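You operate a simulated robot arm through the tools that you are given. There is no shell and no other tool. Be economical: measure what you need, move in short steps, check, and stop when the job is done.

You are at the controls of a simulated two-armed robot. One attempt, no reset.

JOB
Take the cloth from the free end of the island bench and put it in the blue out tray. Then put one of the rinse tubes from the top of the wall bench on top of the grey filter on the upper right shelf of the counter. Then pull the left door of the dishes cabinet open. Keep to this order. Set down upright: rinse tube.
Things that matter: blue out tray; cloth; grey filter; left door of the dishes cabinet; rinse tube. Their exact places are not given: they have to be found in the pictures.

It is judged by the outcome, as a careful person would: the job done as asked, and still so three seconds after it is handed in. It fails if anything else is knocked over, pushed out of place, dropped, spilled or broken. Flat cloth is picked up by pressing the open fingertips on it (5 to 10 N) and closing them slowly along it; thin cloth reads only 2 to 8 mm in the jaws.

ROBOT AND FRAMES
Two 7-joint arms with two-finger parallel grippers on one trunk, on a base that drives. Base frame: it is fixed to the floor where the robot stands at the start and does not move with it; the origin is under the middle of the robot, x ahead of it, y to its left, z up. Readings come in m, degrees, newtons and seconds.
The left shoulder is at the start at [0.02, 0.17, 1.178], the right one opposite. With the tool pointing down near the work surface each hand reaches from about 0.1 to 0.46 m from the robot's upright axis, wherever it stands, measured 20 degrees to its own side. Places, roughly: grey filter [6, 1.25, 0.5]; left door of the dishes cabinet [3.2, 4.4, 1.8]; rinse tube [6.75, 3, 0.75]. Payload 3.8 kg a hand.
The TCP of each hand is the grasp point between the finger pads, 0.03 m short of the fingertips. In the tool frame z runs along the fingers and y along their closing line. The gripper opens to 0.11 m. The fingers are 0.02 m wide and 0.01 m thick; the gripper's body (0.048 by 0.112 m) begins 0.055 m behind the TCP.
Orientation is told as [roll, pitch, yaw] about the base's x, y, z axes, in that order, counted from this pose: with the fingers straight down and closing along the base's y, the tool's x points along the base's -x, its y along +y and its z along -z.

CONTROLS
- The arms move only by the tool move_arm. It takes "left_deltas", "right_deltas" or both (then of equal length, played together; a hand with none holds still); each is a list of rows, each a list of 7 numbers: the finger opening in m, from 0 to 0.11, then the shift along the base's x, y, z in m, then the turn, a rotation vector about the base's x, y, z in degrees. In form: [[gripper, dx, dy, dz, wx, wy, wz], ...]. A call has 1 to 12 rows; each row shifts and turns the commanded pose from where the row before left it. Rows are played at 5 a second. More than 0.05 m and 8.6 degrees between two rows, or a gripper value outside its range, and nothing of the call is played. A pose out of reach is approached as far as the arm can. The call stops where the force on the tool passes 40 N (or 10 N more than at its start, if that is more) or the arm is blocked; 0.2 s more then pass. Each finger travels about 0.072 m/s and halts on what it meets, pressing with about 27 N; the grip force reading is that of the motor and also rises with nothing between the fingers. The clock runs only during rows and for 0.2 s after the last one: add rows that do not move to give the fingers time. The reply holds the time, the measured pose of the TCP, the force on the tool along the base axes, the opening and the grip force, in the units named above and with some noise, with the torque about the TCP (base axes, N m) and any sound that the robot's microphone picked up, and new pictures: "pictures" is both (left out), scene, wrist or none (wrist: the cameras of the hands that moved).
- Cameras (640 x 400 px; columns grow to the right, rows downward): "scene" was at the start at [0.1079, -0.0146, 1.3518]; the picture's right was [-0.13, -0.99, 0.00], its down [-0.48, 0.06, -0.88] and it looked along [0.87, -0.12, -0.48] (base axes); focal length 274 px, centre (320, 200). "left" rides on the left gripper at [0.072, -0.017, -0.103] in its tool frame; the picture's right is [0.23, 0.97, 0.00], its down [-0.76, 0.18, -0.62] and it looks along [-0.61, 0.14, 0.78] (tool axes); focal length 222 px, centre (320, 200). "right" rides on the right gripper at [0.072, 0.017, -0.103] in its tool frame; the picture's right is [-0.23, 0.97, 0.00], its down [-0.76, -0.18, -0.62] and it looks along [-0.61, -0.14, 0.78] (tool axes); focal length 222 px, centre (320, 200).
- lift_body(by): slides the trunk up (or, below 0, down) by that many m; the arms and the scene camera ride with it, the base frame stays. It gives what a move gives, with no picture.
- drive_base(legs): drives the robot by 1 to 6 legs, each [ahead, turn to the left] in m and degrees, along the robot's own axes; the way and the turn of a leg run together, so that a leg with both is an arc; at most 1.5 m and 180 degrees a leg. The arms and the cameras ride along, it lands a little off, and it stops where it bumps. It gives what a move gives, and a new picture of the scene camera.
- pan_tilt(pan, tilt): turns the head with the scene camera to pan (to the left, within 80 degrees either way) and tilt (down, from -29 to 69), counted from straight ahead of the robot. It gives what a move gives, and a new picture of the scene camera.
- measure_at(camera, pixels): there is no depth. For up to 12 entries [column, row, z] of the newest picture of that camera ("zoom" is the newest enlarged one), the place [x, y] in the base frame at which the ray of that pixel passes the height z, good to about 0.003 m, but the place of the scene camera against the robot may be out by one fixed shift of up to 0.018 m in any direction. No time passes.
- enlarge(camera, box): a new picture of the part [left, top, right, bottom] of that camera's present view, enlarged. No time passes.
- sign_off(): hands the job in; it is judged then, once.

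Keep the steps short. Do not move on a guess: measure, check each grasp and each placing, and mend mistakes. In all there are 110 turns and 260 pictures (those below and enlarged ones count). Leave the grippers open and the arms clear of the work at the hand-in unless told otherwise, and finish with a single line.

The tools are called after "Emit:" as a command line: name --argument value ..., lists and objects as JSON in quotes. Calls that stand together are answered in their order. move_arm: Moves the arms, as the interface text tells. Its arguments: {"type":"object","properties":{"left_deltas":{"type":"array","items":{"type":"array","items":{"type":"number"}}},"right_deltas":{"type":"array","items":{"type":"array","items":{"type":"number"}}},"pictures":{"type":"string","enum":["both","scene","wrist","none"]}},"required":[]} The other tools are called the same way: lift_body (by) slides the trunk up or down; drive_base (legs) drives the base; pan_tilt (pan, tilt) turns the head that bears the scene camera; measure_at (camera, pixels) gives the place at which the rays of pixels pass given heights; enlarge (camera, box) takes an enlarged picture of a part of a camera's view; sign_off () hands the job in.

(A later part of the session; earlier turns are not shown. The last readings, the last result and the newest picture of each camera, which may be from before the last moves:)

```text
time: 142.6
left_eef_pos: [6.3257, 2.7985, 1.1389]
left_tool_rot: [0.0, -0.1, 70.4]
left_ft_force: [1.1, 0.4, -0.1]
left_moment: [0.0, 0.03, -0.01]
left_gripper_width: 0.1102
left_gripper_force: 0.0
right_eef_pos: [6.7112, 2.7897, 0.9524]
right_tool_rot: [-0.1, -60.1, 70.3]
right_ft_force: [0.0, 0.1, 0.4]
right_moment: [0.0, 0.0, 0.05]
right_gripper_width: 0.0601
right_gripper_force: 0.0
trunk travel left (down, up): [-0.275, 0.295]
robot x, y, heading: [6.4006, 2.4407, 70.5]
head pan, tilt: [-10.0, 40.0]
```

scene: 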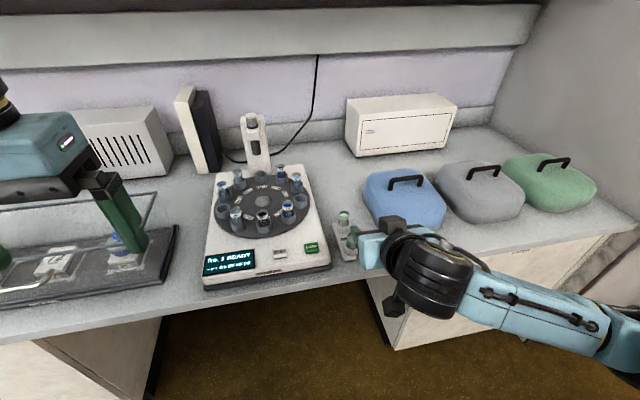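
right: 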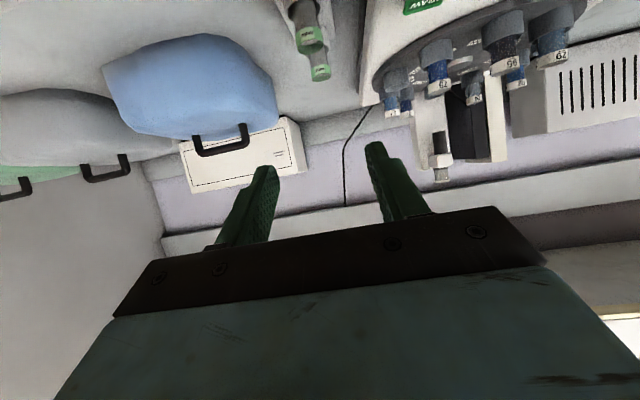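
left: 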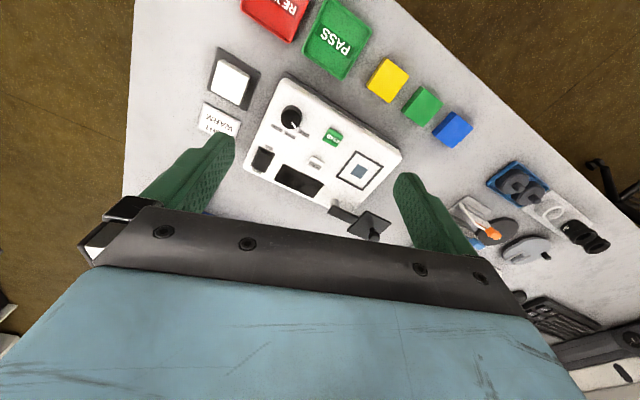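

Tilt good. Descend to z 0.868 at the pre-grasp spot.

Emit:
move_arm --right_deltas '[[0.06, 0, 0, -0.03, 0, 0, 0], [0.06, 0, 0, -0.03, 0, 0, 0], [0.06, 0, 0, -0.024, 0, 0, 0], [0.06, 0, 0, 0, 0, 0, 0]]'

Emit:
enlarge --camera "right" --box '[220, 20, 420, 200]'

Emit:
enlarge --camera "scene" --box '[300, 180, 428, 290]'

```text
time: 143.6
left_eef_pos: [6.3255, 2.7984, 1.1393]
left_tool_rot: [0.0, 0.0, 70.3]
left_ft_force: [0.5, 0.6, 0.2]
left_moment: [-0.01, -0.01, 0.02]
left_gripper_width: 0.1099
left_gripper_force: 0.0
right_eef_pos: [6.7133, 2.7894, 0.8673]
right_tool_rot: [-0.1, -60.1, 70.2]
right_ft_force: [0.1, 0.0, -0.7]
right_moment: [0.0, 0.03, -0.04]
right_gripper_width: 0.0601
right_gripper_force: 0.1
trunk travel left (down, up): [-0.275, 0.295]
robot x, y, heading: [6.403, 2.4459, 70.3]
head pan, tilt: [-10.0, 40.0]
```

scene: 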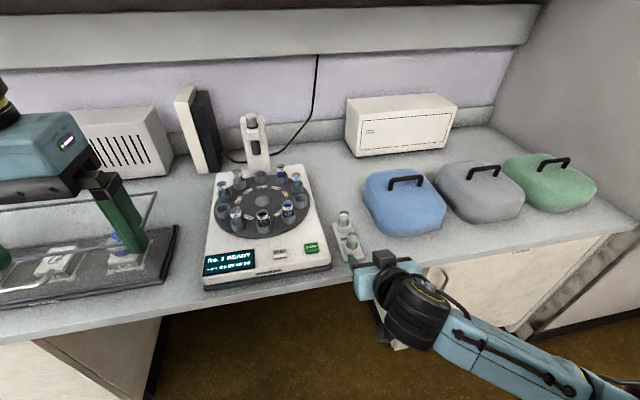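
right: 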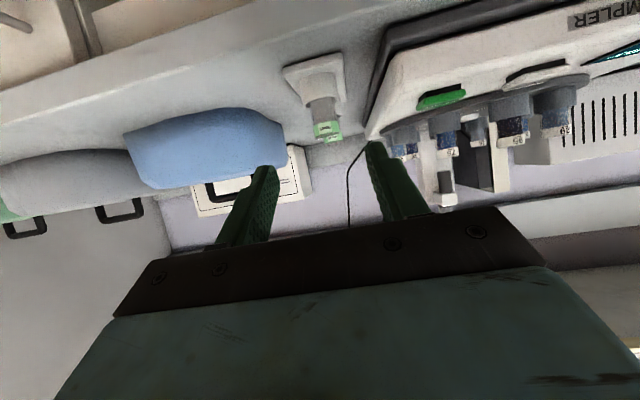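

```text
2.22 times, centred on (320, 110) of right
```

zoom: 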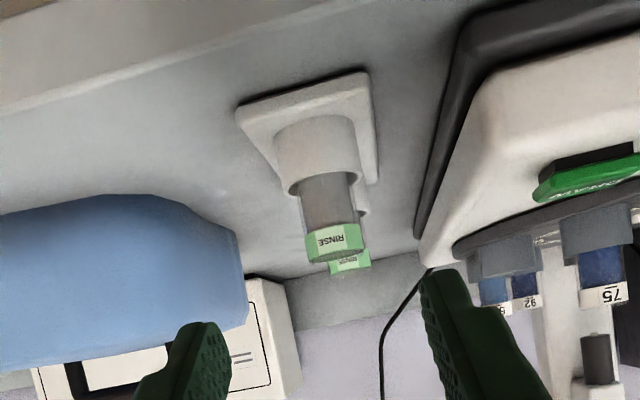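

```text
3.64 times, centred on (364, 235) of scene
```

zoom: 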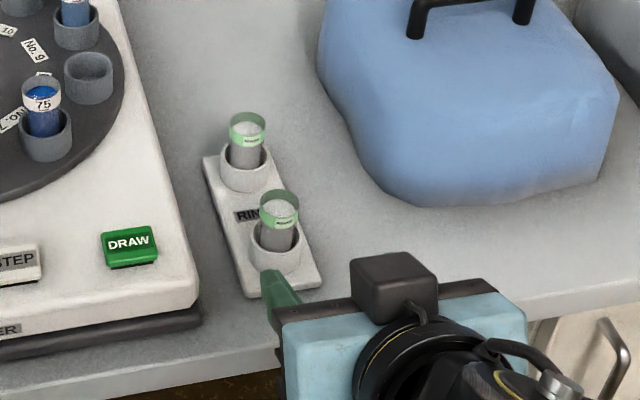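

Emit:
measure_at --camera "zoom" --pixels '[[275, 205, 0.83]]'

Emit:
measure_at --camera "right" --pixels '[[316, 137, 0.83], [337, 137, 0.83], [326.5, 137.5, 0.83], [316, 137, 0.825], [337, 137, 0.825]]'

```text
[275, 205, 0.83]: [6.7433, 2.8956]
```

```text
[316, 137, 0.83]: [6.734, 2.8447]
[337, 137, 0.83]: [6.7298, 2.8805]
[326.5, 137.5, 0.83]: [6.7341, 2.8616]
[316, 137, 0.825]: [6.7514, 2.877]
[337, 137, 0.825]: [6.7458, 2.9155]
```

Aligned within 4 mm. Advance along the tool axis to the grasp: TCP (6.7425,2.883,0.818).

Emit:
move_arm --right_deltas '[[0.06, 0.004, 0.0225, -0.0122, 0, 0, 0], [0.06, 0.008, 0.0235, -0.0122, 0, 0, 0], [0.06, 0.0086, 0.024, -0.0122, 0, 0, 0], [0.06, 0.0086, 0.0238, -0.0122, 0, 0, 0], [0.06, 0, 0, 0, 0, 0, 0]]'

Emit:
enlarge --camera "right" --box '[220, 60, 420, 240]'

Emit:
enlarge --camera "scene" --box '[300, 180, 428, 290]'

```text
time: 144.8
left_eef_pos: [6.3269, 2.7984, 1.1393]
left_tool_rot: [0.1, 0.1, 70.4]
left_ft_force: [-0.6, 0.6, 0.3]
left_moment: [0.0, 0.01, -0.02]
left_gripper_width: 0.11
left_gripper_force: 0.0
right_eef_pos: [6.7409, 2.8838, 0.8184]
right_tool_rot: [-0.1, -60.0, 70.4]
right_ft_force: [0.2, -0.3, -0.5]
right_moment: [0.0, -0.01, 0.05]
right_gripper_width: 0.0599
right_gripper_force: 0.1
trunk travel left (down, up): [-0.275, 0.295]
robot x, y, heading: [6.4025, 2.4474, 70.6]
head pan, tilt: [-10.0, 40.0]
```

scene: 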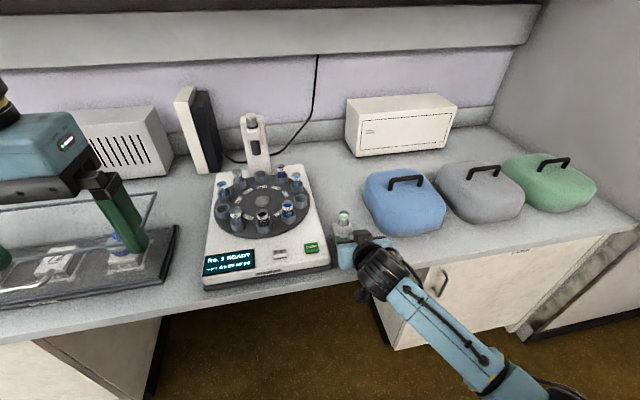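
right: 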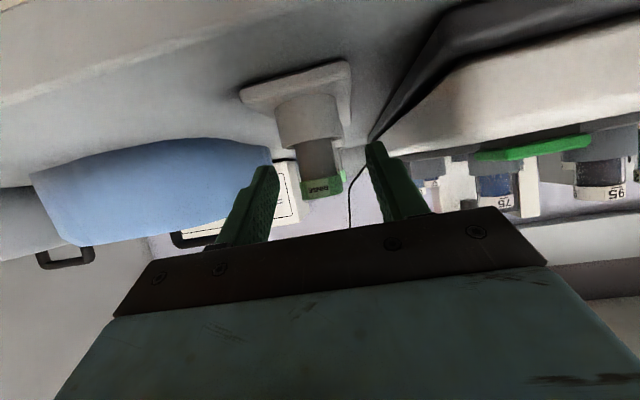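

```text
2.22 times, centred on (320, 150) of right
```

zoom: 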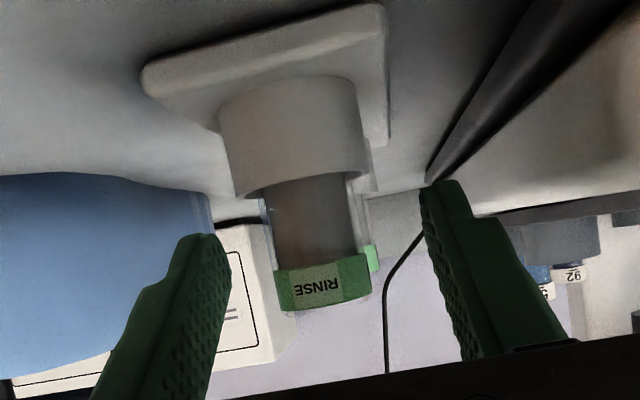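

```text
3.64 times, centred on (364, 235) of scene
```

zoom: 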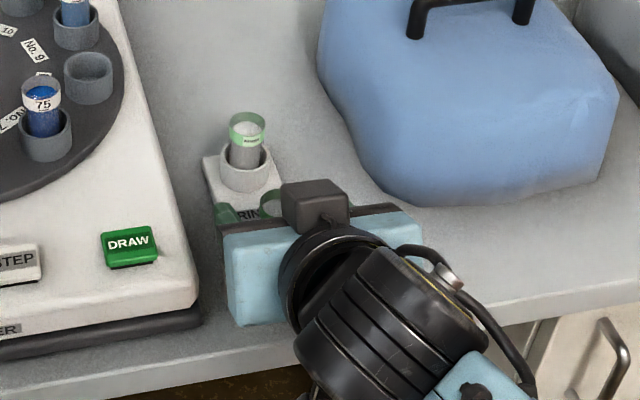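

The tube sits between the pads. Close.

Emit:
move_arm --right_deltas '[[0.045, 0, 0, 0, 0, 0, 0], [0.035, 0, 0, 0, 0, 0, 0], [0.025, 0, 0, 0, 0, 0, 0], [0.015, 0, 0, 0, 0, 0, 0], [0.01, 0, 0, 0, 0, 0, 0], [0.01, 0, 0, 0, 0, 0, 0]]' --pictures "wrist"

Emit:
enlarge --camera "right" --box '[220, 60, 420, 240]'

```text
time: 146.2
left_eef_pos: [6.3261, 2.7989, 1.1389]
left_tool_rot: [0.0, 0.0, 70.4]
left_ft_force: [-0.5, -0.1, -1.2]
left_moment: [0.0, 0.0, 0.03]
left_gripper_width: 0.11
left_gripper_force: 0.0
right_eef_pos: [6.7407, 2.8842, 0.8186]
right_tool_rot: [0.0, -60.0, 70.3]
right_ft_force: [-0.5, -0.9, 0.0]
right_moment: [-0.04, -0.02, -0.01]
right_gripper_width: 0.024
right_gripper_force: 26.8
trunk travel left (down, up): [-0.275, 0.295]
robot x, y, heading: [6.406, 2.443, 70.3]
head pan, tilt: [-10.0, 40.0]
```

right: 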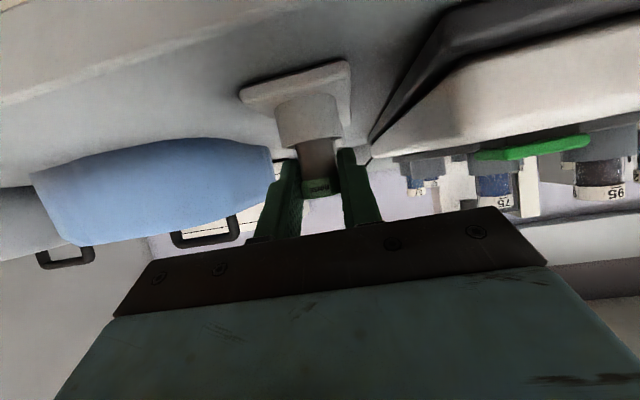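

```text
2.22 times, centred on (320, 150) of right
```

zoom: 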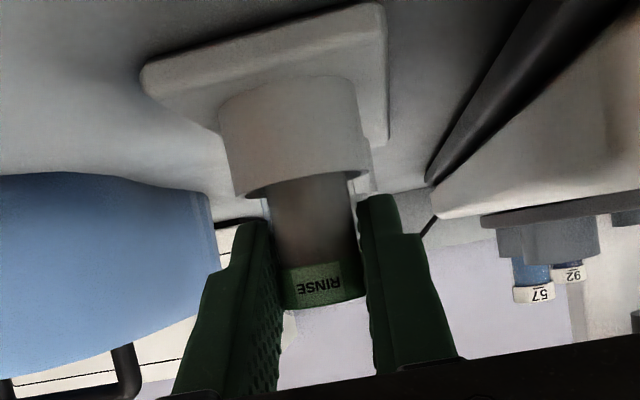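

Held: 0.024 m, 27 N. Lift straight up slowly.

Emit:
move_arm --right_deltas '[[0.01, 0, 0, 0.01, 0, 0, 0], [0.01, 0, 0, 0.02, 0, 0, 0], [0.01, 0, 0, 0.025, 0, 0, 0], [0.01, 0, 0, 0.025, 0, 0, 0], [0.01, 0, 0, 0.025, 0, 0, 0], [0.01, 0, 0, 0.025, 0, 0, 0], [0.01, 0, 0, 0.02, 0, 0, 0], [0.01, 0, 0, 0, 0, 0, 0]]'

Emit:
enlarge --camera "right" --box '[220, 60, 420, 240]'

Emit:
enlarge --camera "scene" --box '[300, 170, 428, 290]'

```text
time: 148.0
left_eef_pos: [6.327, 2.7984, 1.1387]
left_tool_rot: [-0.1, 0.0, 70.4]
left_ft_force: [0.1, 0.0, 0.0]
left_moment: [0.0, -0.02, 0.01]
left_gripper_width: 0.1102
left_gripper_force: 0.1
right_eef_pos: [6.7408, 2.885, 0.9692]
right_tool_rot: [-0.2, -59.9, 70.3]
right_ft_force: [-0.3, 0.8, -0.5]
right_moment: [-0.01, 0.02, 0.02]
right_gripper_width: 0.0241
right_gripper_force: 26.8
trunk travel left (down, up): [-0.275, 0.295]
robot x, y, heading: [6.4006, 2.4415, 70.3]
head pan, tilt: [-10.0, 40.0]
```

scene: 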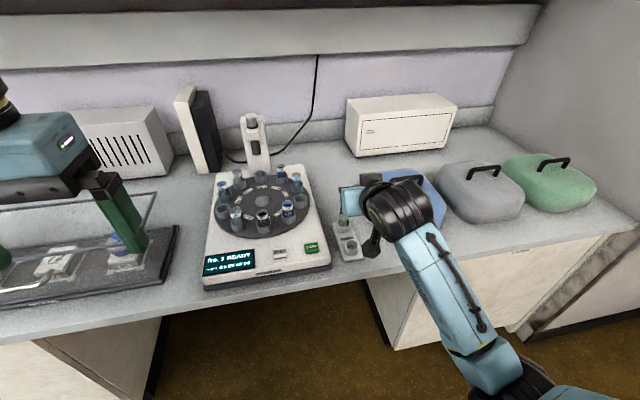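
right: 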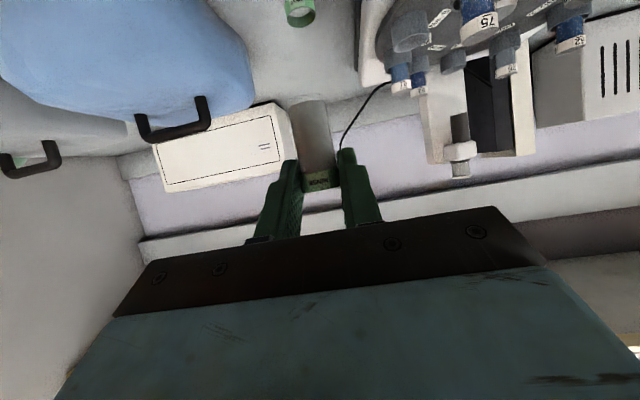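

```text
2.22 times, centred on (320, 150) of right
```

zoom: 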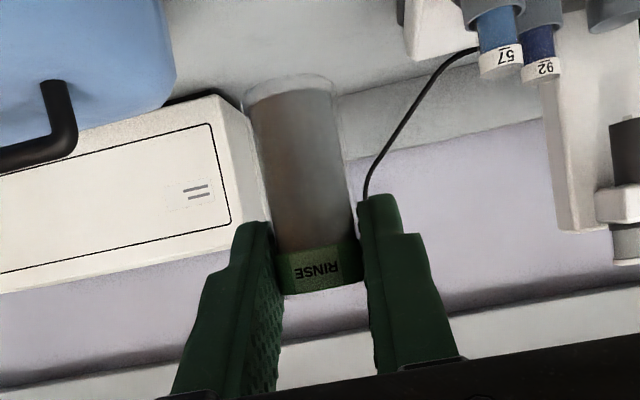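

```text
3.33 times, centred on (364, 230) of scene
```

zoom: 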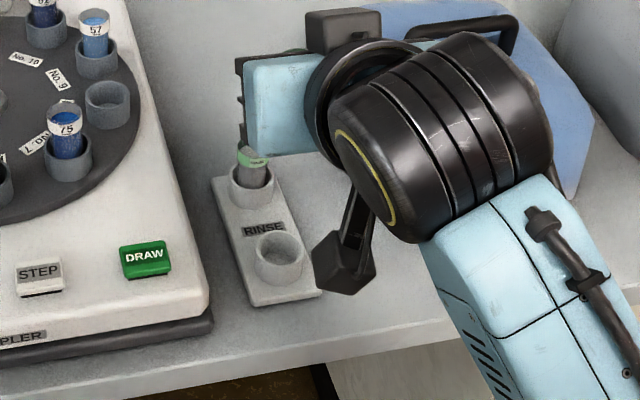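

The tube is held and hangs upright, bottom about 0.052 m below TCP; the second tube stays in the stand. Drive back and around to the filter shelf.

Emit:
drive_base --legs '[[-0.25, 0], [0, -135.5], [1.27, 0], [0, -65.8], [0.3, 0], [0, -66]]'

Emit:
pan_tilt --pan -12 --tilt 45

```text
time: 168.8
left_eef_pos: [6.2966, 0.7397, 1.1393]
left_tool_rot: [0.0, 0.0, 162.3]
left_ft_force: [-0.3, 0.4, 0.4]
left_moment: [-0.03, 0.01, -0.03]
left_gripper_width: 0.1101
left_gripper_force: 0.1
right_eef_pos: [6.1971, 1.1502, 0.968]
right_tool_rot: [-0.1, -60.0, 162.2]
right_ft_force: [-0.1, -0.3, -0.6]
right_moment: [-0.01, 0.0, -0.02]
right_gripper_width: 0.0245
right_gripper_force: 26.9
trunk travel left (down, up): [-0.275, 0.295]
robot x, y, heading: [6.6481, 0.8241, 162.3]
head pan, tilt: [-10.0, 40.0]
```

scene: 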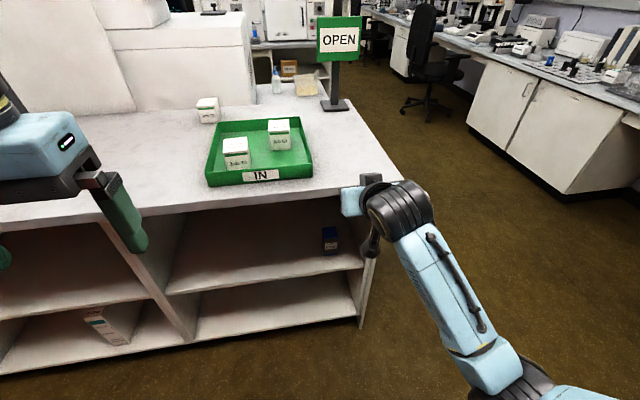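

```text
time: 169.5
left_eef_pos: [6.2961, 0.7399, 1.1392]
left_tool_rot: [-0.1, 0.1, 162.3]
left_ft_force: [1.2, 0.3, -0.5]
left_moment: [0.01, 0.02, 0.03]
left_gripper_width: 0.11
left_gripper_force: 0.1
right_eef_pos: [6.1974, 1.1494, 0.9689]
right_tool_rot: [0.0, -59.9, 162.3]
right_ft_force: [-0.3, 0.6, -0.4]
right_moment: [0.04, 0.0, 0.0]
right_gripper_width: 0.0244
right_gripper_force: 27.4
trunk travel left (down, up): [-0.275, 0.295]
robot x, y, heading: [6.649, 0.8258, 162.2]
head pan, tilt: [-12.0, 45.0]
```

scene: 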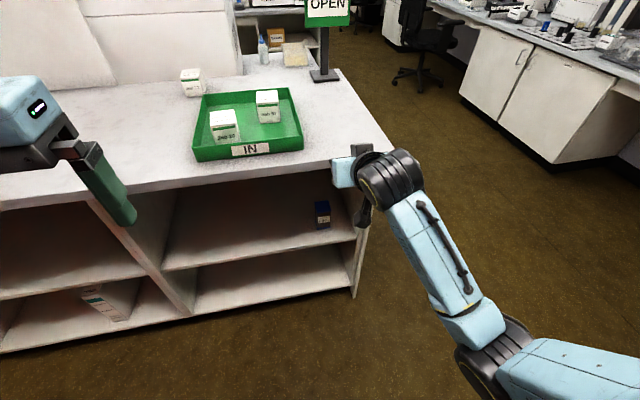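

Well placed. Lower the trunk while in front of the counter, raise the left hand to keep it clear, then locate the filter precisely.

Emit:
lift_body --by -0.26

Emit:
move_arm --left_deltas '[[0.11, 0, 0, 0.045, 0, 0, 0], [0.11, 0, 0, 0.045, 0, 0, 0], [0.11, 0, 0, 0.045, 0, 0, 0], [0.11, 0, 0, 0.045, 0, 0, 0], [0.11, 0, 0, 0.045, 0, 0, 0]]' --right_deltas '[[0.01, 0, 0, 0, 0, 0, 0], [0.01, 0, 0, 0, 0, 0, 0], [0.01, 0, 0, 0, 0, 0, 0], [0.01, 0, 0, 0, 0, 0, 0], [0.01, 0, 0, 0, 0, 0, 0]]'

Emit:
enlarge --camera "right" --box '[160, 0, 480, 200]'

```text
time: 172.2
left_eef_pos: [6.2961, 0.7389, 0.88]
left_tool_rot: [0.0, 0.1, 162.3]
left_ft_force: [0.4, -0.1, -0.5]
left_moment: [0.0, 0.01, -0.03]
left_gripper_width: 0.1099
left_gripper_force: 0.1
right_eef_pos: [6.1968, 1.1492, 0.708]
right_tool_rot: [-0.1, -60.1, 162.3]
right_ft_force: [0.2, -0.9, -0.1]
right_moment: [0.01, -0.01, 0.0]
right_gripper_width: 0.0244
right_gripper_force: 27.1
trunk travel left (down, up): [-0.015, 0.555]
robot x, y, heading: [6.6509, 0.8255, 162.3]
head pan, tilt: [-12.0, 45.0]
```

```text
time: 173.4
left_eef_pos: [6.2961, 0.7376, 1.1044]
left_tool_rot: [0.0, 0.0, 162.3]
left_ft_force: [-0.6, -0.3, 0.2]
left_moment: [-0.03, 0.0, 0.02]
left_gripper_width: 0.1101
left_gripper_force: 0.1
right_eef_pos: [6.1982, 1.1509, 0.7085]
right_tool_rot: [-0.2, -59.9, 162.2]
right_ft_force: [0.4, -0.6, 0.8]
right_moment: [0.0, -0.01, -0.03]
right_gripper_width: 0.024
right_gripper_force: 27.0
trunk travel left (down, up): [-0.015, 0.555]
robot x, y, heading: [6.6462, 0.8236, 162.2]
head pan, tilt: [-12.0, 45.0]
```

scene: 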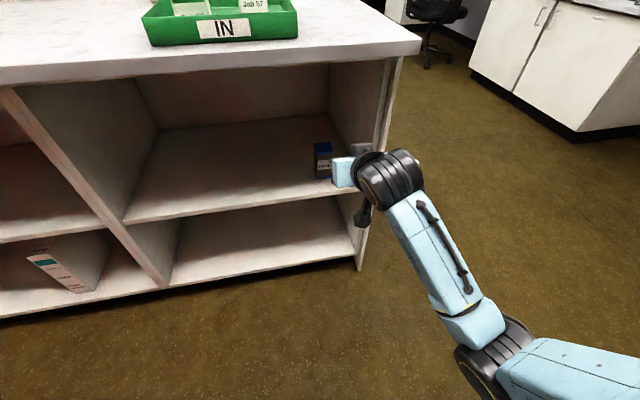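
right: 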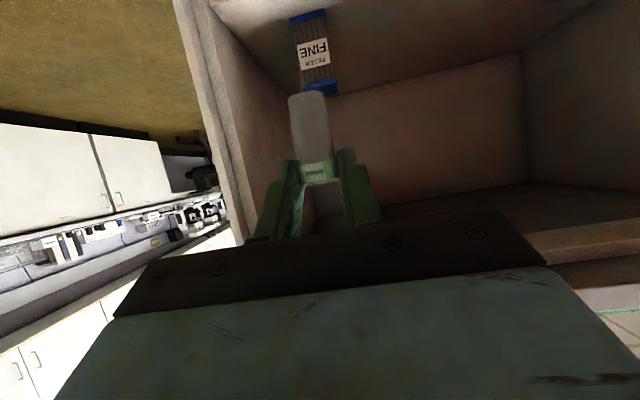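
left: 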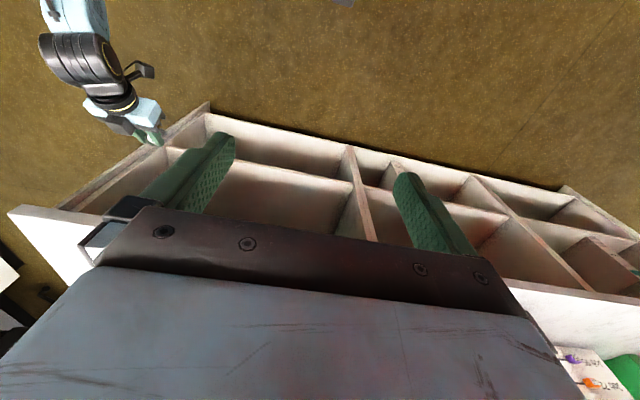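

```text
2.00 times, centred on (320, 100) of right
```

zoom: 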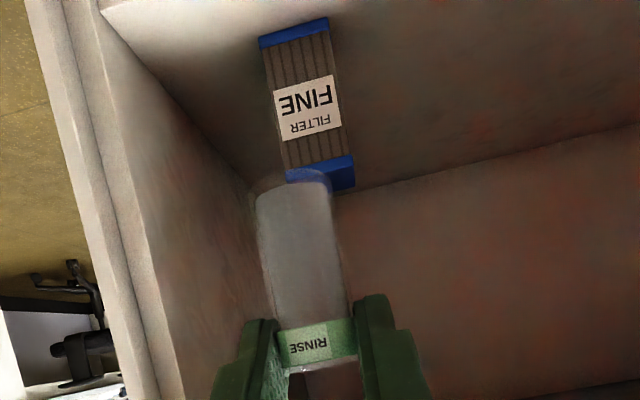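

Emit:
enlarge --camera "right" --box '[280, 0, 352, 108]'

Emit:
enlarge --camera "scene" --box '[290, 125, 378, 205]'

Emit:
measure_at --camera "scene" --pixels '[[315.5, 179, 0.465], [331, 177, 0.465], [315.5, 179, 0.475], [331, 177, 0.475], [315, 146, 0.575], [331, 143, 0.575], [358, 270, 0], [354, 243, 0.47], [125, 222, 0.47]]'

```text
3.70 times, centred on (316, 54) of right
```

zoom: 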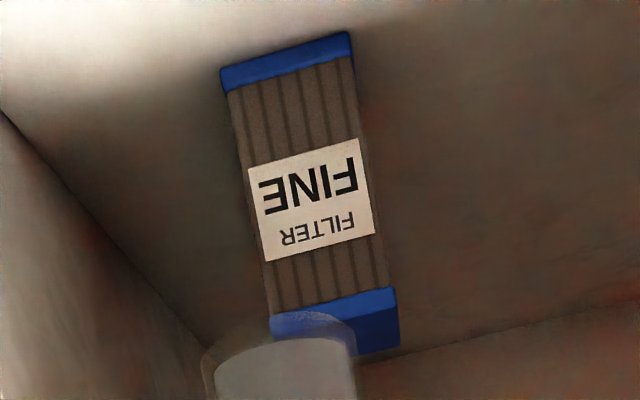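

```text
5.00 times, centred on (334, 165) of scene
```

zoom: 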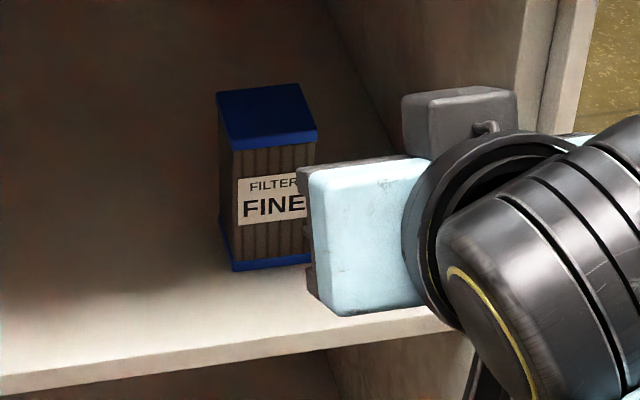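

```text
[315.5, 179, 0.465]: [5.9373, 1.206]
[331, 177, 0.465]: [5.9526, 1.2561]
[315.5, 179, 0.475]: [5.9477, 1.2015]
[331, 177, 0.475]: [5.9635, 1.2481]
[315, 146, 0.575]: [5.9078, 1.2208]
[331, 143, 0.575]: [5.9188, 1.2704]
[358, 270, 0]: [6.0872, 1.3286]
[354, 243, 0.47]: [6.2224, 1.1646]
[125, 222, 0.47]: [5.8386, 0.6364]
```

Emit:
measure_at --camera "right" --pixels '[[289.2, 18.9, 0.46], [324.1, 8.9, 0.46], [289.2, 18.9, 0.47], [324.1, 8.9, 0.47], [289.2, 18.9, 0.48], [324.1, 8.9, 0.48], [337.1, 83.5, 0.56], [337.1, 83.5, 0.57], [337.1, 83.5, 0.58], [337.4, 93.7, 0.57], [337.4, 93.7, 0.58]]'

Emit:
measure_at --camera "scene" --pixels '[[313.4, 143.6, 0.57], [329.4, 141.6, 0.57], [333.4, 150.6, 0.57], [315.4, 152.6, 0.57], [313.4, 143.6, 0.58], [329.4, 141.6, 0.58], [333.4, 150.6, 0.58], [315.4, 152.6, 0.58], [316.6, 179, 0.47]]'

```text
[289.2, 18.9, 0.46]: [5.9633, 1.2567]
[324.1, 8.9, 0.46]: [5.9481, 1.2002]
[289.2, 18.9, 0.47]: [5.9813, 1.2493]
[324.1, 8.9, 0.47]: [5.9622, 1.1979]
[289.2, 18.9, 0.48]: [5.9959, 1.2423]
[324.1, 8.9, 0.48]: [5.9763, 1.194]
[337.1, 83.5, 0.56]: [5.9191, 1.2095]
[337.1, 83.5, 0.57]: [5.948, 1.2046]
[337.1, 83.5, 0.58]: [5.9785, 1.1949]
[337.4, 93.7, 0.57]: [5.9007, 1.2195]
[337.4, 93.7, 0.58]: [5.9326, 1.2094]
```

```text
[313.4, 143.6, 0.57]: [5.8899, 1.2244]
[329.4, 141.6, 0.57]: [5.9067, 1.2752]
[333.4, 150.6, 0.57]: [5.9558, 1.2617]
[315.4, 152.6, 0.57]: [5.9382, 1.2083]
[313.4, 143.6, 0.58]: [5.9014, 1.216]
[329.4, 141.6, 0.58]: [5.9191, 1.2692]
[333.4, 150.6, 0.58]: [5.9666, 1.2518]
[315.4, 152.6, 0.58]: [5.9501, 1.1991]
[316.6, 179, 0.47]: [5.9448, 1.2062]
```

Emit:
measure_at --camera "scene" --pixels '[[362, 142, 0.78], [362, 142, 0.8], [362, 142, 0.82], [362, 142, 0.84], [332, 160, 0.76], [332, 160, 0.78], [400, 57, 0.82], [420, 50, 0.82], [420, 40, 0.86]]'

Emit:
enlarge --camera "scene" --box '[300, 20, 460, 240]'

```text
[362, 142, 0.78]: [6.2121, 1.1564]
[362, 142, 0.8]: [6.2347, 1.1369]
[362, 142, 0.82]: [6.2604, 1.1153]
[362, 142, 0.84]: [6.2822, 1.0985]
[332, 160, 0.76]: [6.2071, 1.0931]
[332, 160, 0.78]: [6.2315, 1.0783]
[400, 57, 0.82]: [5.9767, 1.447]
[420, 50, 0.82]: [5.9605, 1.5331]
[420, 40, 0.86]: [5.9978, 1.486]
```

```text
1.82 times, centred on (380, 130) of scene
```

zoom: 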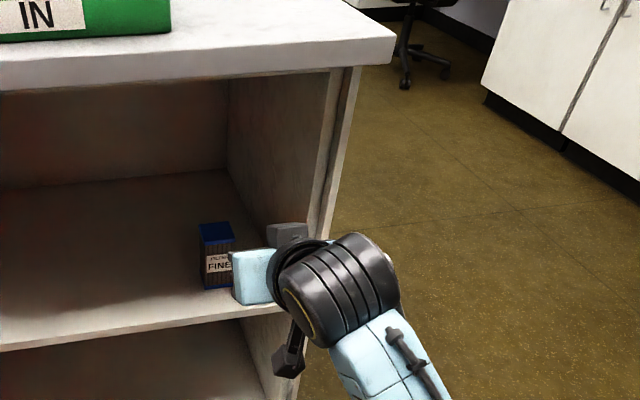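

I need to know how far the wrist link sticks out to the right, since the side panel is near. Look at it from the left hand's camera too.

Emit:
enlarge --camera "left" --box '[20, 0, 260, 220]'

Emit:
measure_at --camera "scene" --pixels '[[405, 149, 0.72], [405, 149, 0.76], [405, 149, 0.8], [418, 185, 0.7], [418, 185, 0.74]]'

```text
1.82 times, centred on (140, 110) of left
```

zoom: 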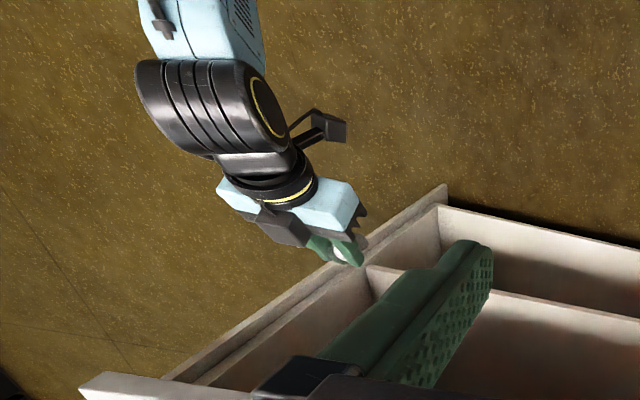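

```text
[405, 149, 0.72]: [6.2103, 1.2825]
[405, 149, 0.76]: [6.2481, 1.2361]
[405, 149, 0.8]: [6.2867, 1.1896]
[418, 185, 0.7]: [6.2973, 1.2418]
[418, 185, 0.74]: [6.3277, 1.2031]
```

Geometry allows it with the hand low. Lower the hand to TCP 0.640 (tube bottom ≈0.588), then drive 0.2 m in.

Emit:
move_arm --right_deltas '[[0.01, 0, 0, -0.023, 0, 0, 0], [0.01, 0, 0, -0.023, 0, 0, 0], [0.01, 0, 0, -0.022, 0, 0, 0], [0.01, 0, 0, 0, 0, 0, 0]]' --pictures "none"

Emit:
drive_base --legs '[[0.19, 0]]'

Emit:
move_arm --right_deltas '[[0.01, 0, 0, 0, 0, 0, 0]]' --pictures "wrist"

Emit:
enlarge --camera "scene" --box '[260, 100, 452, 260]'

```text
time: 174.4
left_eef_pos: [6.2952, 0.7383, 1.1049]
left_tool_rot: [0.0, -0.1, 162.3]
left_ft_force: [-0.3, 0.3, 0.7]
left_moment: [-0.03, 0.01, 0.01]
left_gripper_width: 0.1102
left_gripper_force: 0.0
right_eef_pos: [6.1987, 1.1475, 0.6409]
right_tool_rot: [0.0, -60.0, 162.3]
right_ft_force: [0.0, 0.1, -0.5]
right_moment: [0.02, 0.03, -0.03]
right_gripper_width: 0.0243
right_gripper_force: 26.6
trunk travel left (down, up): [-0.015, 0.555]
robot x, y, heading: [6.6475, 0.8276, 162.6]
head pan, tilt: [-12.0, 45.0]
```

```text
time: 175.9
left_eef_pos: [6.1149, 0.7961, 1.1041]
left_tool_rot: [0.0, 0.0, 162.4]
left_ft_force: [-0.8, -0.4, 0.1]
left_moment: [0.03, -0.01, 0.04]
left_gripper_width: 0.11
left_gripper_force: 0.1
right_eef_pos: [6.0165, 1.2061, 0.6408]
right_tool_rot: [-0.1, -60.0, 162.4]
right_ft_force: [-0.3, -0.5, 0.1]
right_moment: [0.01, 0.0, 0.03]
right_gripper_width: 0.0241
right_gripper_force: 27.2
trunk travel left (down, up): [-0.015, 0.555]
robot x, y, heading: [6.468, 0.8837, 162.5]
head pan, tilt: [-12.0, 45.0]
```

scene: 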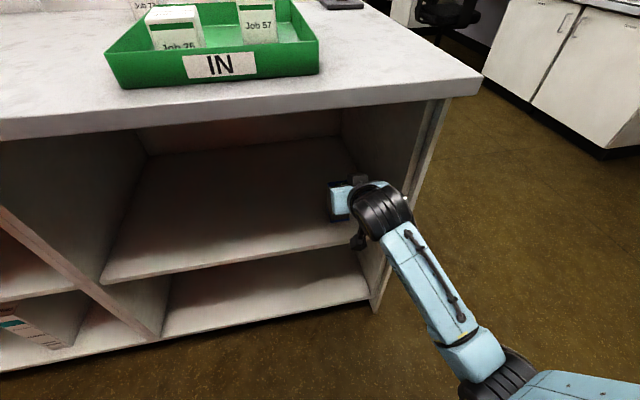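

```text
time: 176.3
left_eef_pos: [6.116, 0.7968, 1.1042]
left_tool_rot: [0.0, 0.0, 162.4]
left_ft_force: [0.7, -0.1, -0.2]
left_moment: [-0.02, 0.02, -0.01]
left_gripper_width: 0.1098
left_gripper_force: 0.1
right_eef_pos: [6.0166, 1.2049, 0.6404]
right_tool_rot: [-0.1, -60.1, 162.5]
right_ft_force: [0.3, -0.1, -0.7]
right_moment: [-0.02, 0.01, -0.02]
right_gripper_width: 0.0247
right_gripper_force: 27.0
trunk travel left (down, up): [-0.015, 0.555]
robot x, y, heading: [6.4667, 0.882, 162.2]
head pan, tilt: [-12.0, 45.0]
```

right: 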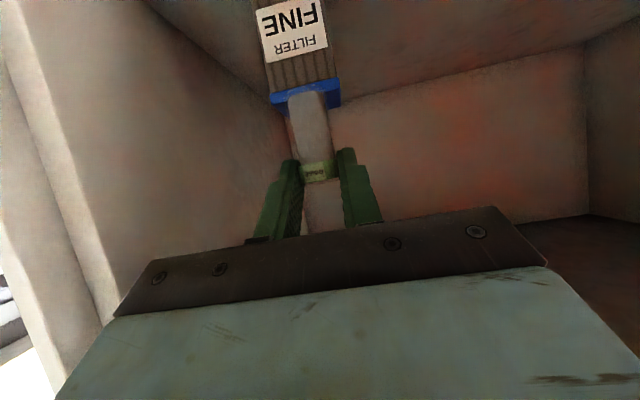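

```text
2.50 times, centred on (356, 180) of scene
```

zoom: 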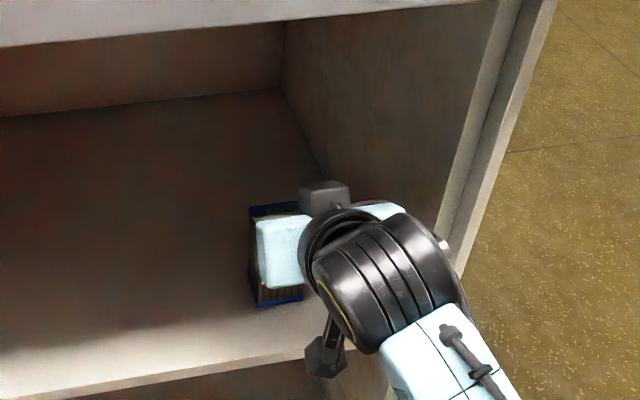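

Emit:
enlarge --camera "right" --box '[250, 50, 362, 130]'

```text
5.00 times, centred on (306, 90) of right
```

zoom: 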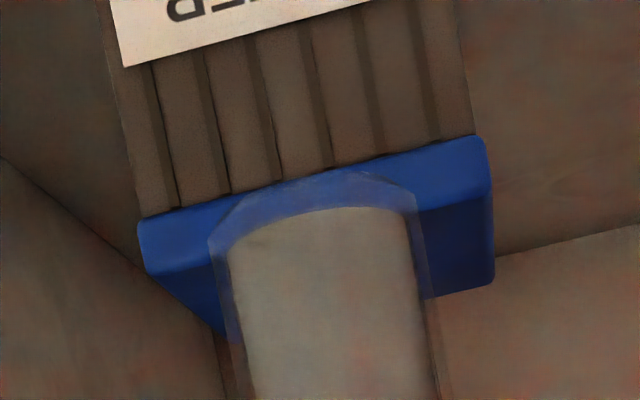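

Emit:
measure_at --camera "zoom" --pixels '[[148, 275, 0.565], [490, 205, 0.565], [148, 275, 0.575], [490, 205, 0.575], [494, 285, 0.565], [494, 285, 0.575], [225, 335, 0.575]]'

```text
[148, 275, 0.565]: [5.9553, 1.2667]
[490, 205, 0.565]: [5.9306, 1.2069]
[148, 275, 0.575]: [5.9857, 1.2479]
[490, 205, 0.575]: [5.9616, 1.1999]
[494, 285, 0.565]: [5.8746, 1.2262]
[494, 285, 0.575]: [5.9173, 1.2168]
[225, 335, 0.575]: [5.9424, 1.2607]
```

Filter top z≈0.573, centre ≈(5.938,1.236). Move the tube over it (delta −0.069,+0.028) at the same height and check.

Emit:
move_arm --right_deltas '[[0.01, -0.015, 0.009, 0, 0, 0, 0], [0.01, -0.018, 0.007, 0, 0, 0, 0], [0.01, -0.018, 0.006, 0, 0, 0, 0], [0.01, -0.018, 0.006, 0, 0, 0, 0], [0.01, 0, 0, 0, 0, 0, 0]]'

Emit:
enlarge --camera "right" --box '[250, 70, 378, 170]'

Emit:
enlarge --camera "scene" --box '[280, 110, 440, 240]'

```text
time: 177.5
left_eef_pos: [6.1159, 0.7948, 1.1047]
left_tool_rot: [0.0, 0.0, 162.4]
left_ft_force: [-0.4, 0.5, 0.6]
left_moment: [-0.04, 0.03, 0.03]
left_gripper_width: 0.11
left_gripper_force: 0.0
right_eef_pos: [5.9483, 1.234, 0.6404]
right_tool_rot: [-0.1, -59.9, 162.4]
right_ft_force: [0.2, 0.5, -0.1]
right_moment: [-0.01, -0.02, 0.02]
right_gripper_width: 0.0246
right_gripper_force: 27.1
trunk travel left (down, up): [-0.015, 0.555]
robot x, y, heading: [6.4683, 0.883, 162.3]
head pan, tilt: [-12.0, 45.0]
```

scene: 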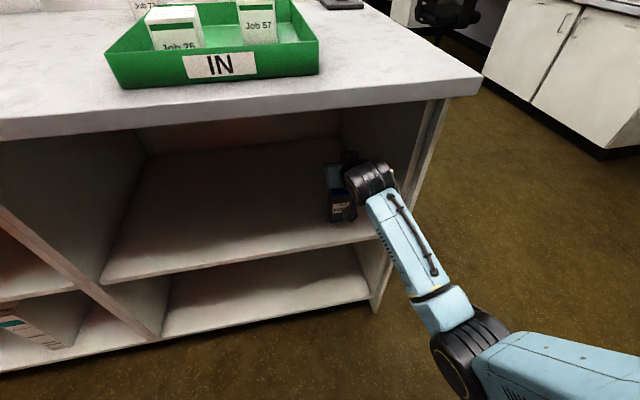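
right: 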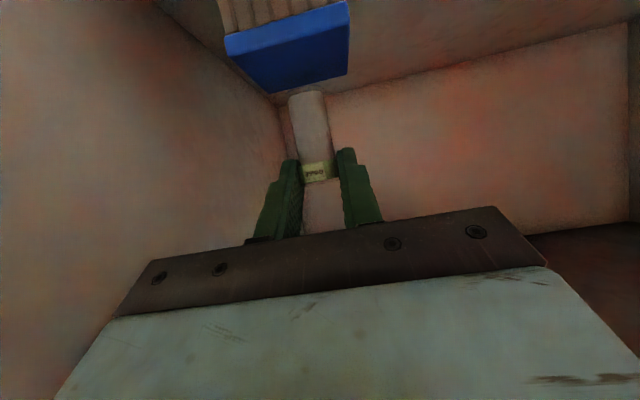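

```text
4.00 times, centred on (314, 120) of right
```

zoom: 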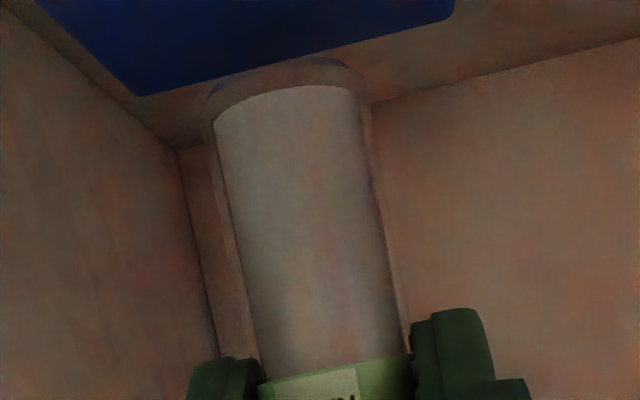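

```text
3.08 times, centred on (360, 175) of scene
```

zoom: 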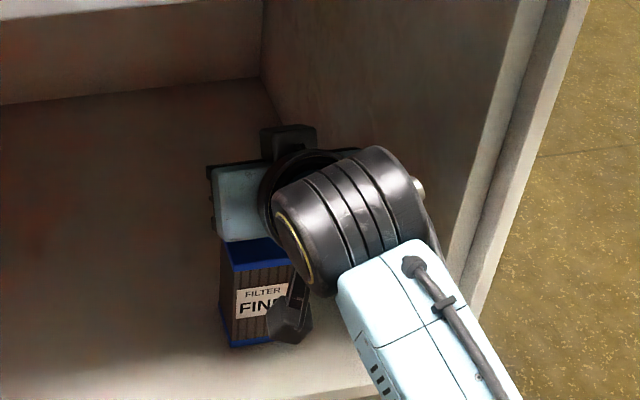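

Emit:
enlarge --camera "right" --box '[210, 0, 370, 110]'

Emit:
measure_at --camera "right" --pixels '[[272, 93, 0.57], [347, 75, 0.57], [229, 55, 0.57], [350, 20, 0.57], [272, 93, 0.575], [347, 75, 0.575], [229, 55, 0.575], [350, 20, 0.575], [305.8, 93.8, 0.585], [305.8, 93.8, 0.59]]'

```text
3.64 times, centred on (290, 55) of right
```

zoom: 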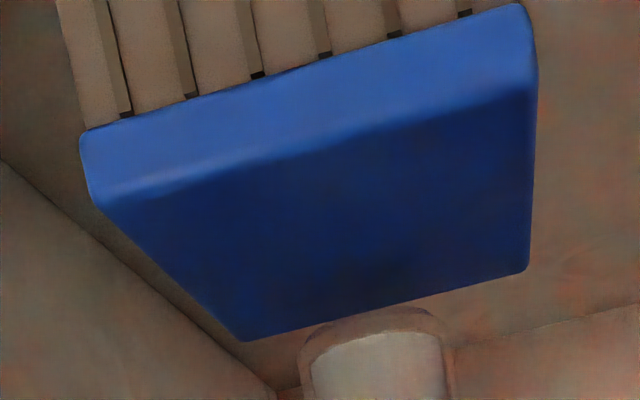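

```text
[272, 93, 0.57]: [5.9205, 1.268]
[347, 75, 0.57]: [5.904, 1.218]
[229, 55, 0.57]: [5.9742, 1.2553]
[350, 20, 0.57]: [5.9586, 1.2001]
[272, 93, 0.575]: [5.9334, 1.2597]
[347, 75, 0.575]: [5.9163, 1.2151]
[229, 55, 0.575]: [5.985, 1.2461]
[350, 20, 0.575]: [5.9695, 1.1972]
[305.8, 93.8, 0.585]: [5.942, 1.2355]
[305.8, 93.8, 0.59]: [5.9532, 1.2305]
```

Filter top centre (5.940,1.235), tube axis (5.939,1.237): centred. Lower in small steps to contact.

Emit:
move_arm --right_deltas '[[0.01, 0.001, -0.001, -0.004, 0, 0, 0], [0.01, 0, 0, -0.004, 0, 0, 0], [0.01, 0, 0, -0.002, 0, 0, 0], [0.01, 0, 0, 0, 0, 0, 0]]' --pictures "wrist"

Emit:
enlarge --camera "right" --box '[210, 0, 370, 110]'

```text
time: 178.5
left_eef_pos: [6.1163, 0.7943, 1.1041]
left_tool_rot: [0.1, 0.0, 162.5]
left_ft_force: [0.2, -0.5, 0.9]
left_moment: [-0.02, 0.02, -0.03]
left_gripper_width: 0.11
left_gripper_force: 0.0
right_eef_pos: [5.9486, 1.2314, 0.6329]
right_tool_rot: [0.0, -60.3, 162.4]
right_ft_force: [1.8, -0.4, 9.5]
right_moment: [0.06, 0.0, -0.04]
right_gripper_width: 0.0243
right_gripper_force: 27.1
trunk travel left (down, up): [-0.015, 0.555]
robot x, y, heading: [6.4705, 0.8806, 162.5]
head pan, tilt: [-12.0, 45.0]
```

right: 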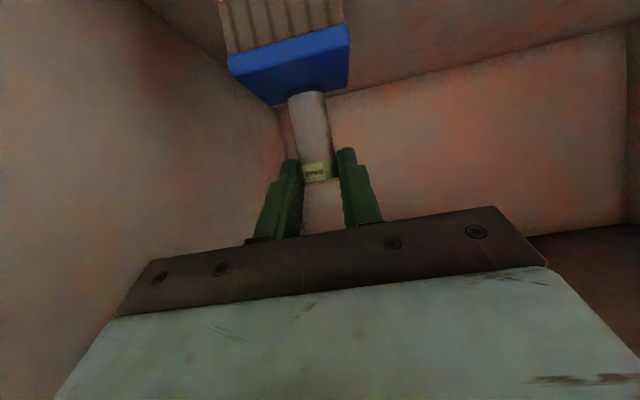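

```text
3.64 times, centred on (290, 55) of right
```

zoom: 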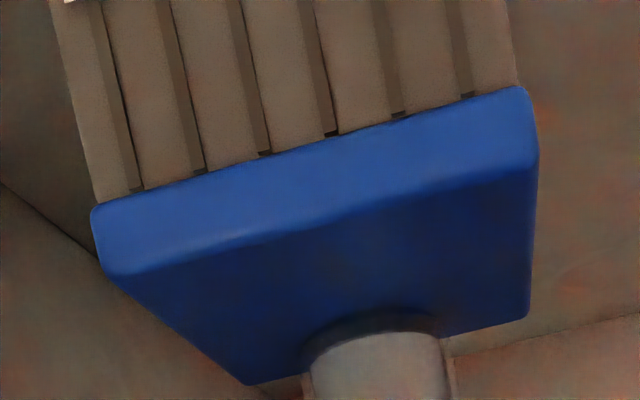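

Contact at TCP 0.633 means the filter top is ≈0.581, so the filter is nearer than estimated; the picture shows the tube near the back edge. Raise and re-measure.

Emit:
move_arm --right_deltas '[[0.01, 0, 0, 0.008, 0, 0, 0], [0.01, 0, 0, 0.004, 0, 0, 0], [0.01, 0, 0, 0, 0, 0, 0]]' --pictures "both"

Emit:
enlarge --camera "right" --box '[210, 0, 370, 110]'

```text
time: 179.3
left_eef_pos: [6.1162, 0.7946, 1.1047]
left_tool_rot: [0.0, 0.0, 162.4]
left_ft_force: [-0.1, 0.3, -0.3]
left_moment: [0.01, 0.0, 0.0]
left_gripper_width: 0.1101
left_gripper_force: 0.1
right_eef_pos: [5.9481, 1.2331, 0.6418]
right_tool_rot: [-0.1, -60.0, 162.4]
right_ft_force: [0.0, -0.3, -0.5]
right_moment: [-0.03, -0.04, 0.01]
right_gripper_width: 0.0242
right_gripper_force: 27.2
trunk travel left (down, up): [-0.015, 0.555]
robot x, y, heading: [6.4691, 0.8822, 162.1]
head pan, tilt: [-12.0, 45.0]
```

scene: 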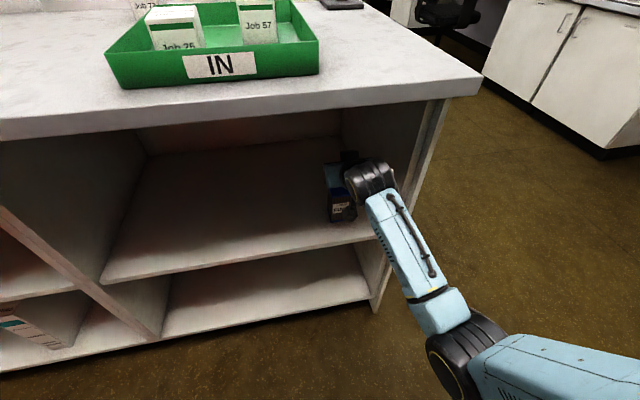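
right: 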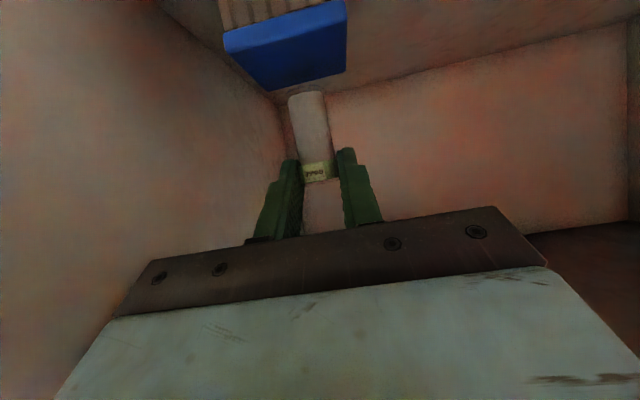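

```text
3.64 times, centred on (290, 55) of right
```

zoom: 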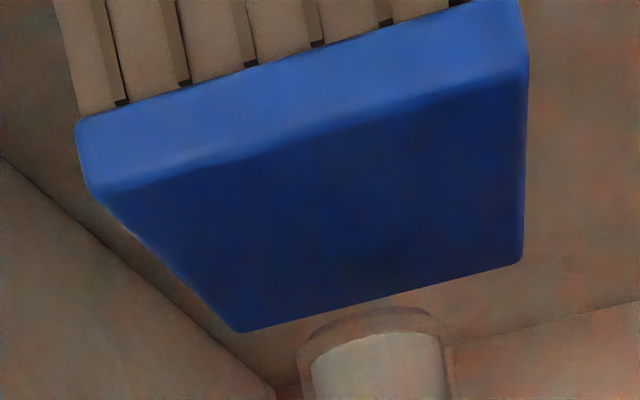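

Emit:
measure_at --camera "zoom" --pixels '[[95, 195, 0.578], [527, 75, 0.578], [240, 332, 0.578], [522, 262, 0.578], [95, 195, 0.582], [527, 75, 0.582], [240, 332, 0.582], [522, 262, 0.582], [374, 335, 0.59], [374, 335, 0.588]]'

```text
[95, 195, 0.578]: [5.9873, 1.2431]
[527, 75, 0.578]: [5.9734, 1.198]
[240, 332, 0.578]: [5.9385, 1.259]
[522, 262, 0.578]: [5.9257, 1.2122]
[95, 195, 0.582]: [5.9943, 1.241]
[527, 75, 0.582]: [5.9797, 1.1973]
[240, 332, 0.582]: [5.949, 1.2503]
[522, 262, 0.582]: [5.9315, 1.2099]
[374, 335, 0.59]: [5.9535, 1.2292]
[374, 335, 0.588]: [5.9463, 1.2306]
```

Filter top centre is (5.960,1.226) at z 0.580. Shift the tube back by (+0.0225,−0.0095), then lower to just touching.

Emit:
move_arm --right_deltas '[[0.01, 0.0115, -0.005, 0, 0, 0, 0], [0.01, 0.011, -0.0045, 0, 0, 0, 0], [0.01, 0, 0, -0.004, 0, 0, 0], [0.01, 0, 0, -0.002, 0, 0, 0], [0.01, 0, 0, 0, 0, 0, 0]]' --pictures "wrist"

Emit:
enlarge --camera "right" --box '[210, 20, 370, 130]'

```text
time: 180.5
left_eef_pos: [6.1163, 0.7956, 1.1042]
left_tool_rot: [0.0, 0.0, 162.4]
left_ft_force: [-0.6, -0.3, 0.3]
left_moment: [-0.01, 0.01, -0.01]
left_gripper_width: 0.1098
left_gripper_force: 0.1
right_eef_pos: [5.9711, 1.2242, 0.6354]
right_tool_rot: [-0.2, -60.0, 162.5]
right_ft_force: [-0.1, -0.2, -0.6]
right_moment: [-0.01, 0.02, 0.01]
right_gripper_width: 0.0242
right_gripper_force: 26.8
trunk travel left (down, up): [-0.015, 0.555]
robot x, y, heading: [6.47, 0.8795, 162.3]
head pan, tilt: [-12.0, 45.0]
```

right: 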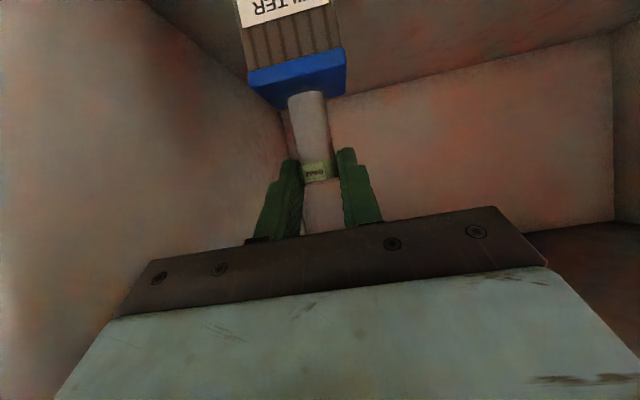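

```text
3.64 times, centred on (290, 75) of right
```

zoom: 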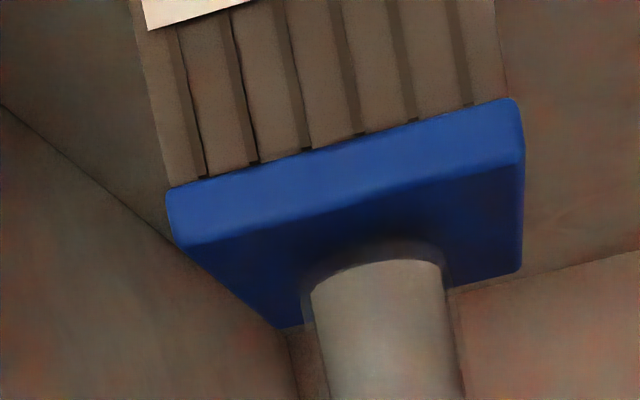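

Nearly centred; shift 4 mm more toward me, then lower to touch.

Emit:
move_arm --right_deltas '[[0.01, 0.004, -0.0013, -0.001, 0, 0, 0], [0.01, 0, 0, -0.001, 0, 0, 0], [0.01, 0, 0, -0.001, 0, 0, 0], [0.01, 0, 0, 0, 0, 0, 0]]' --pictures "wrist"

Emit:
enlarge --camera "right" --box '[210, 20, 370, 130]'

```text
time: 181.5
left_eef_pos: [6.1166, 0.7948, 1.1037]
left_tool_rot: [0.0, 0.0, 162.4]
left_ft_force: [-0.7, 0.7, -0.2]
left_moment: [-0.03, 0.0, -0.02]
left_gripper_width: 0.1097
left_gripper_force: 0.1
right_eef_pos: [5.9749, 1.2221, 0.6334]
right_tool_rot: [-0.1, -60.0, 162.4]
right_ft_force: [1.0, 0.2, 0.1]
right_moment: [-0.01, 0.03, 0.0]
right_gripper_width: 0.0245
right_gripper_force: 27.3
trunk travel left (down, up): [-0.015, 0.555]
robot x, y, heading: [6.4699, 0.8813, 162.4]
head pan, tilt: [-12.0, 45.0]
```

right: 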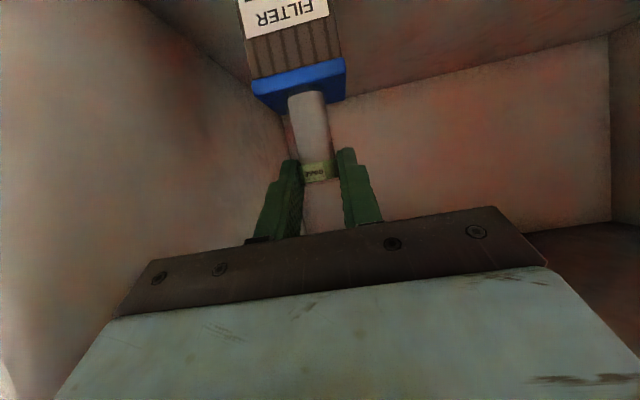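

```text
3.64 times, centred on (290, 75) of right
```

zoom: 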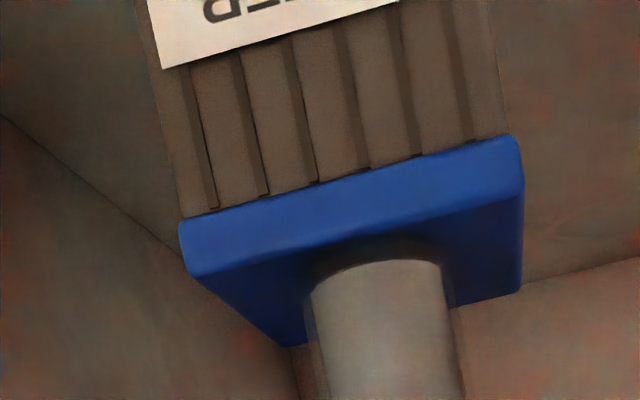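

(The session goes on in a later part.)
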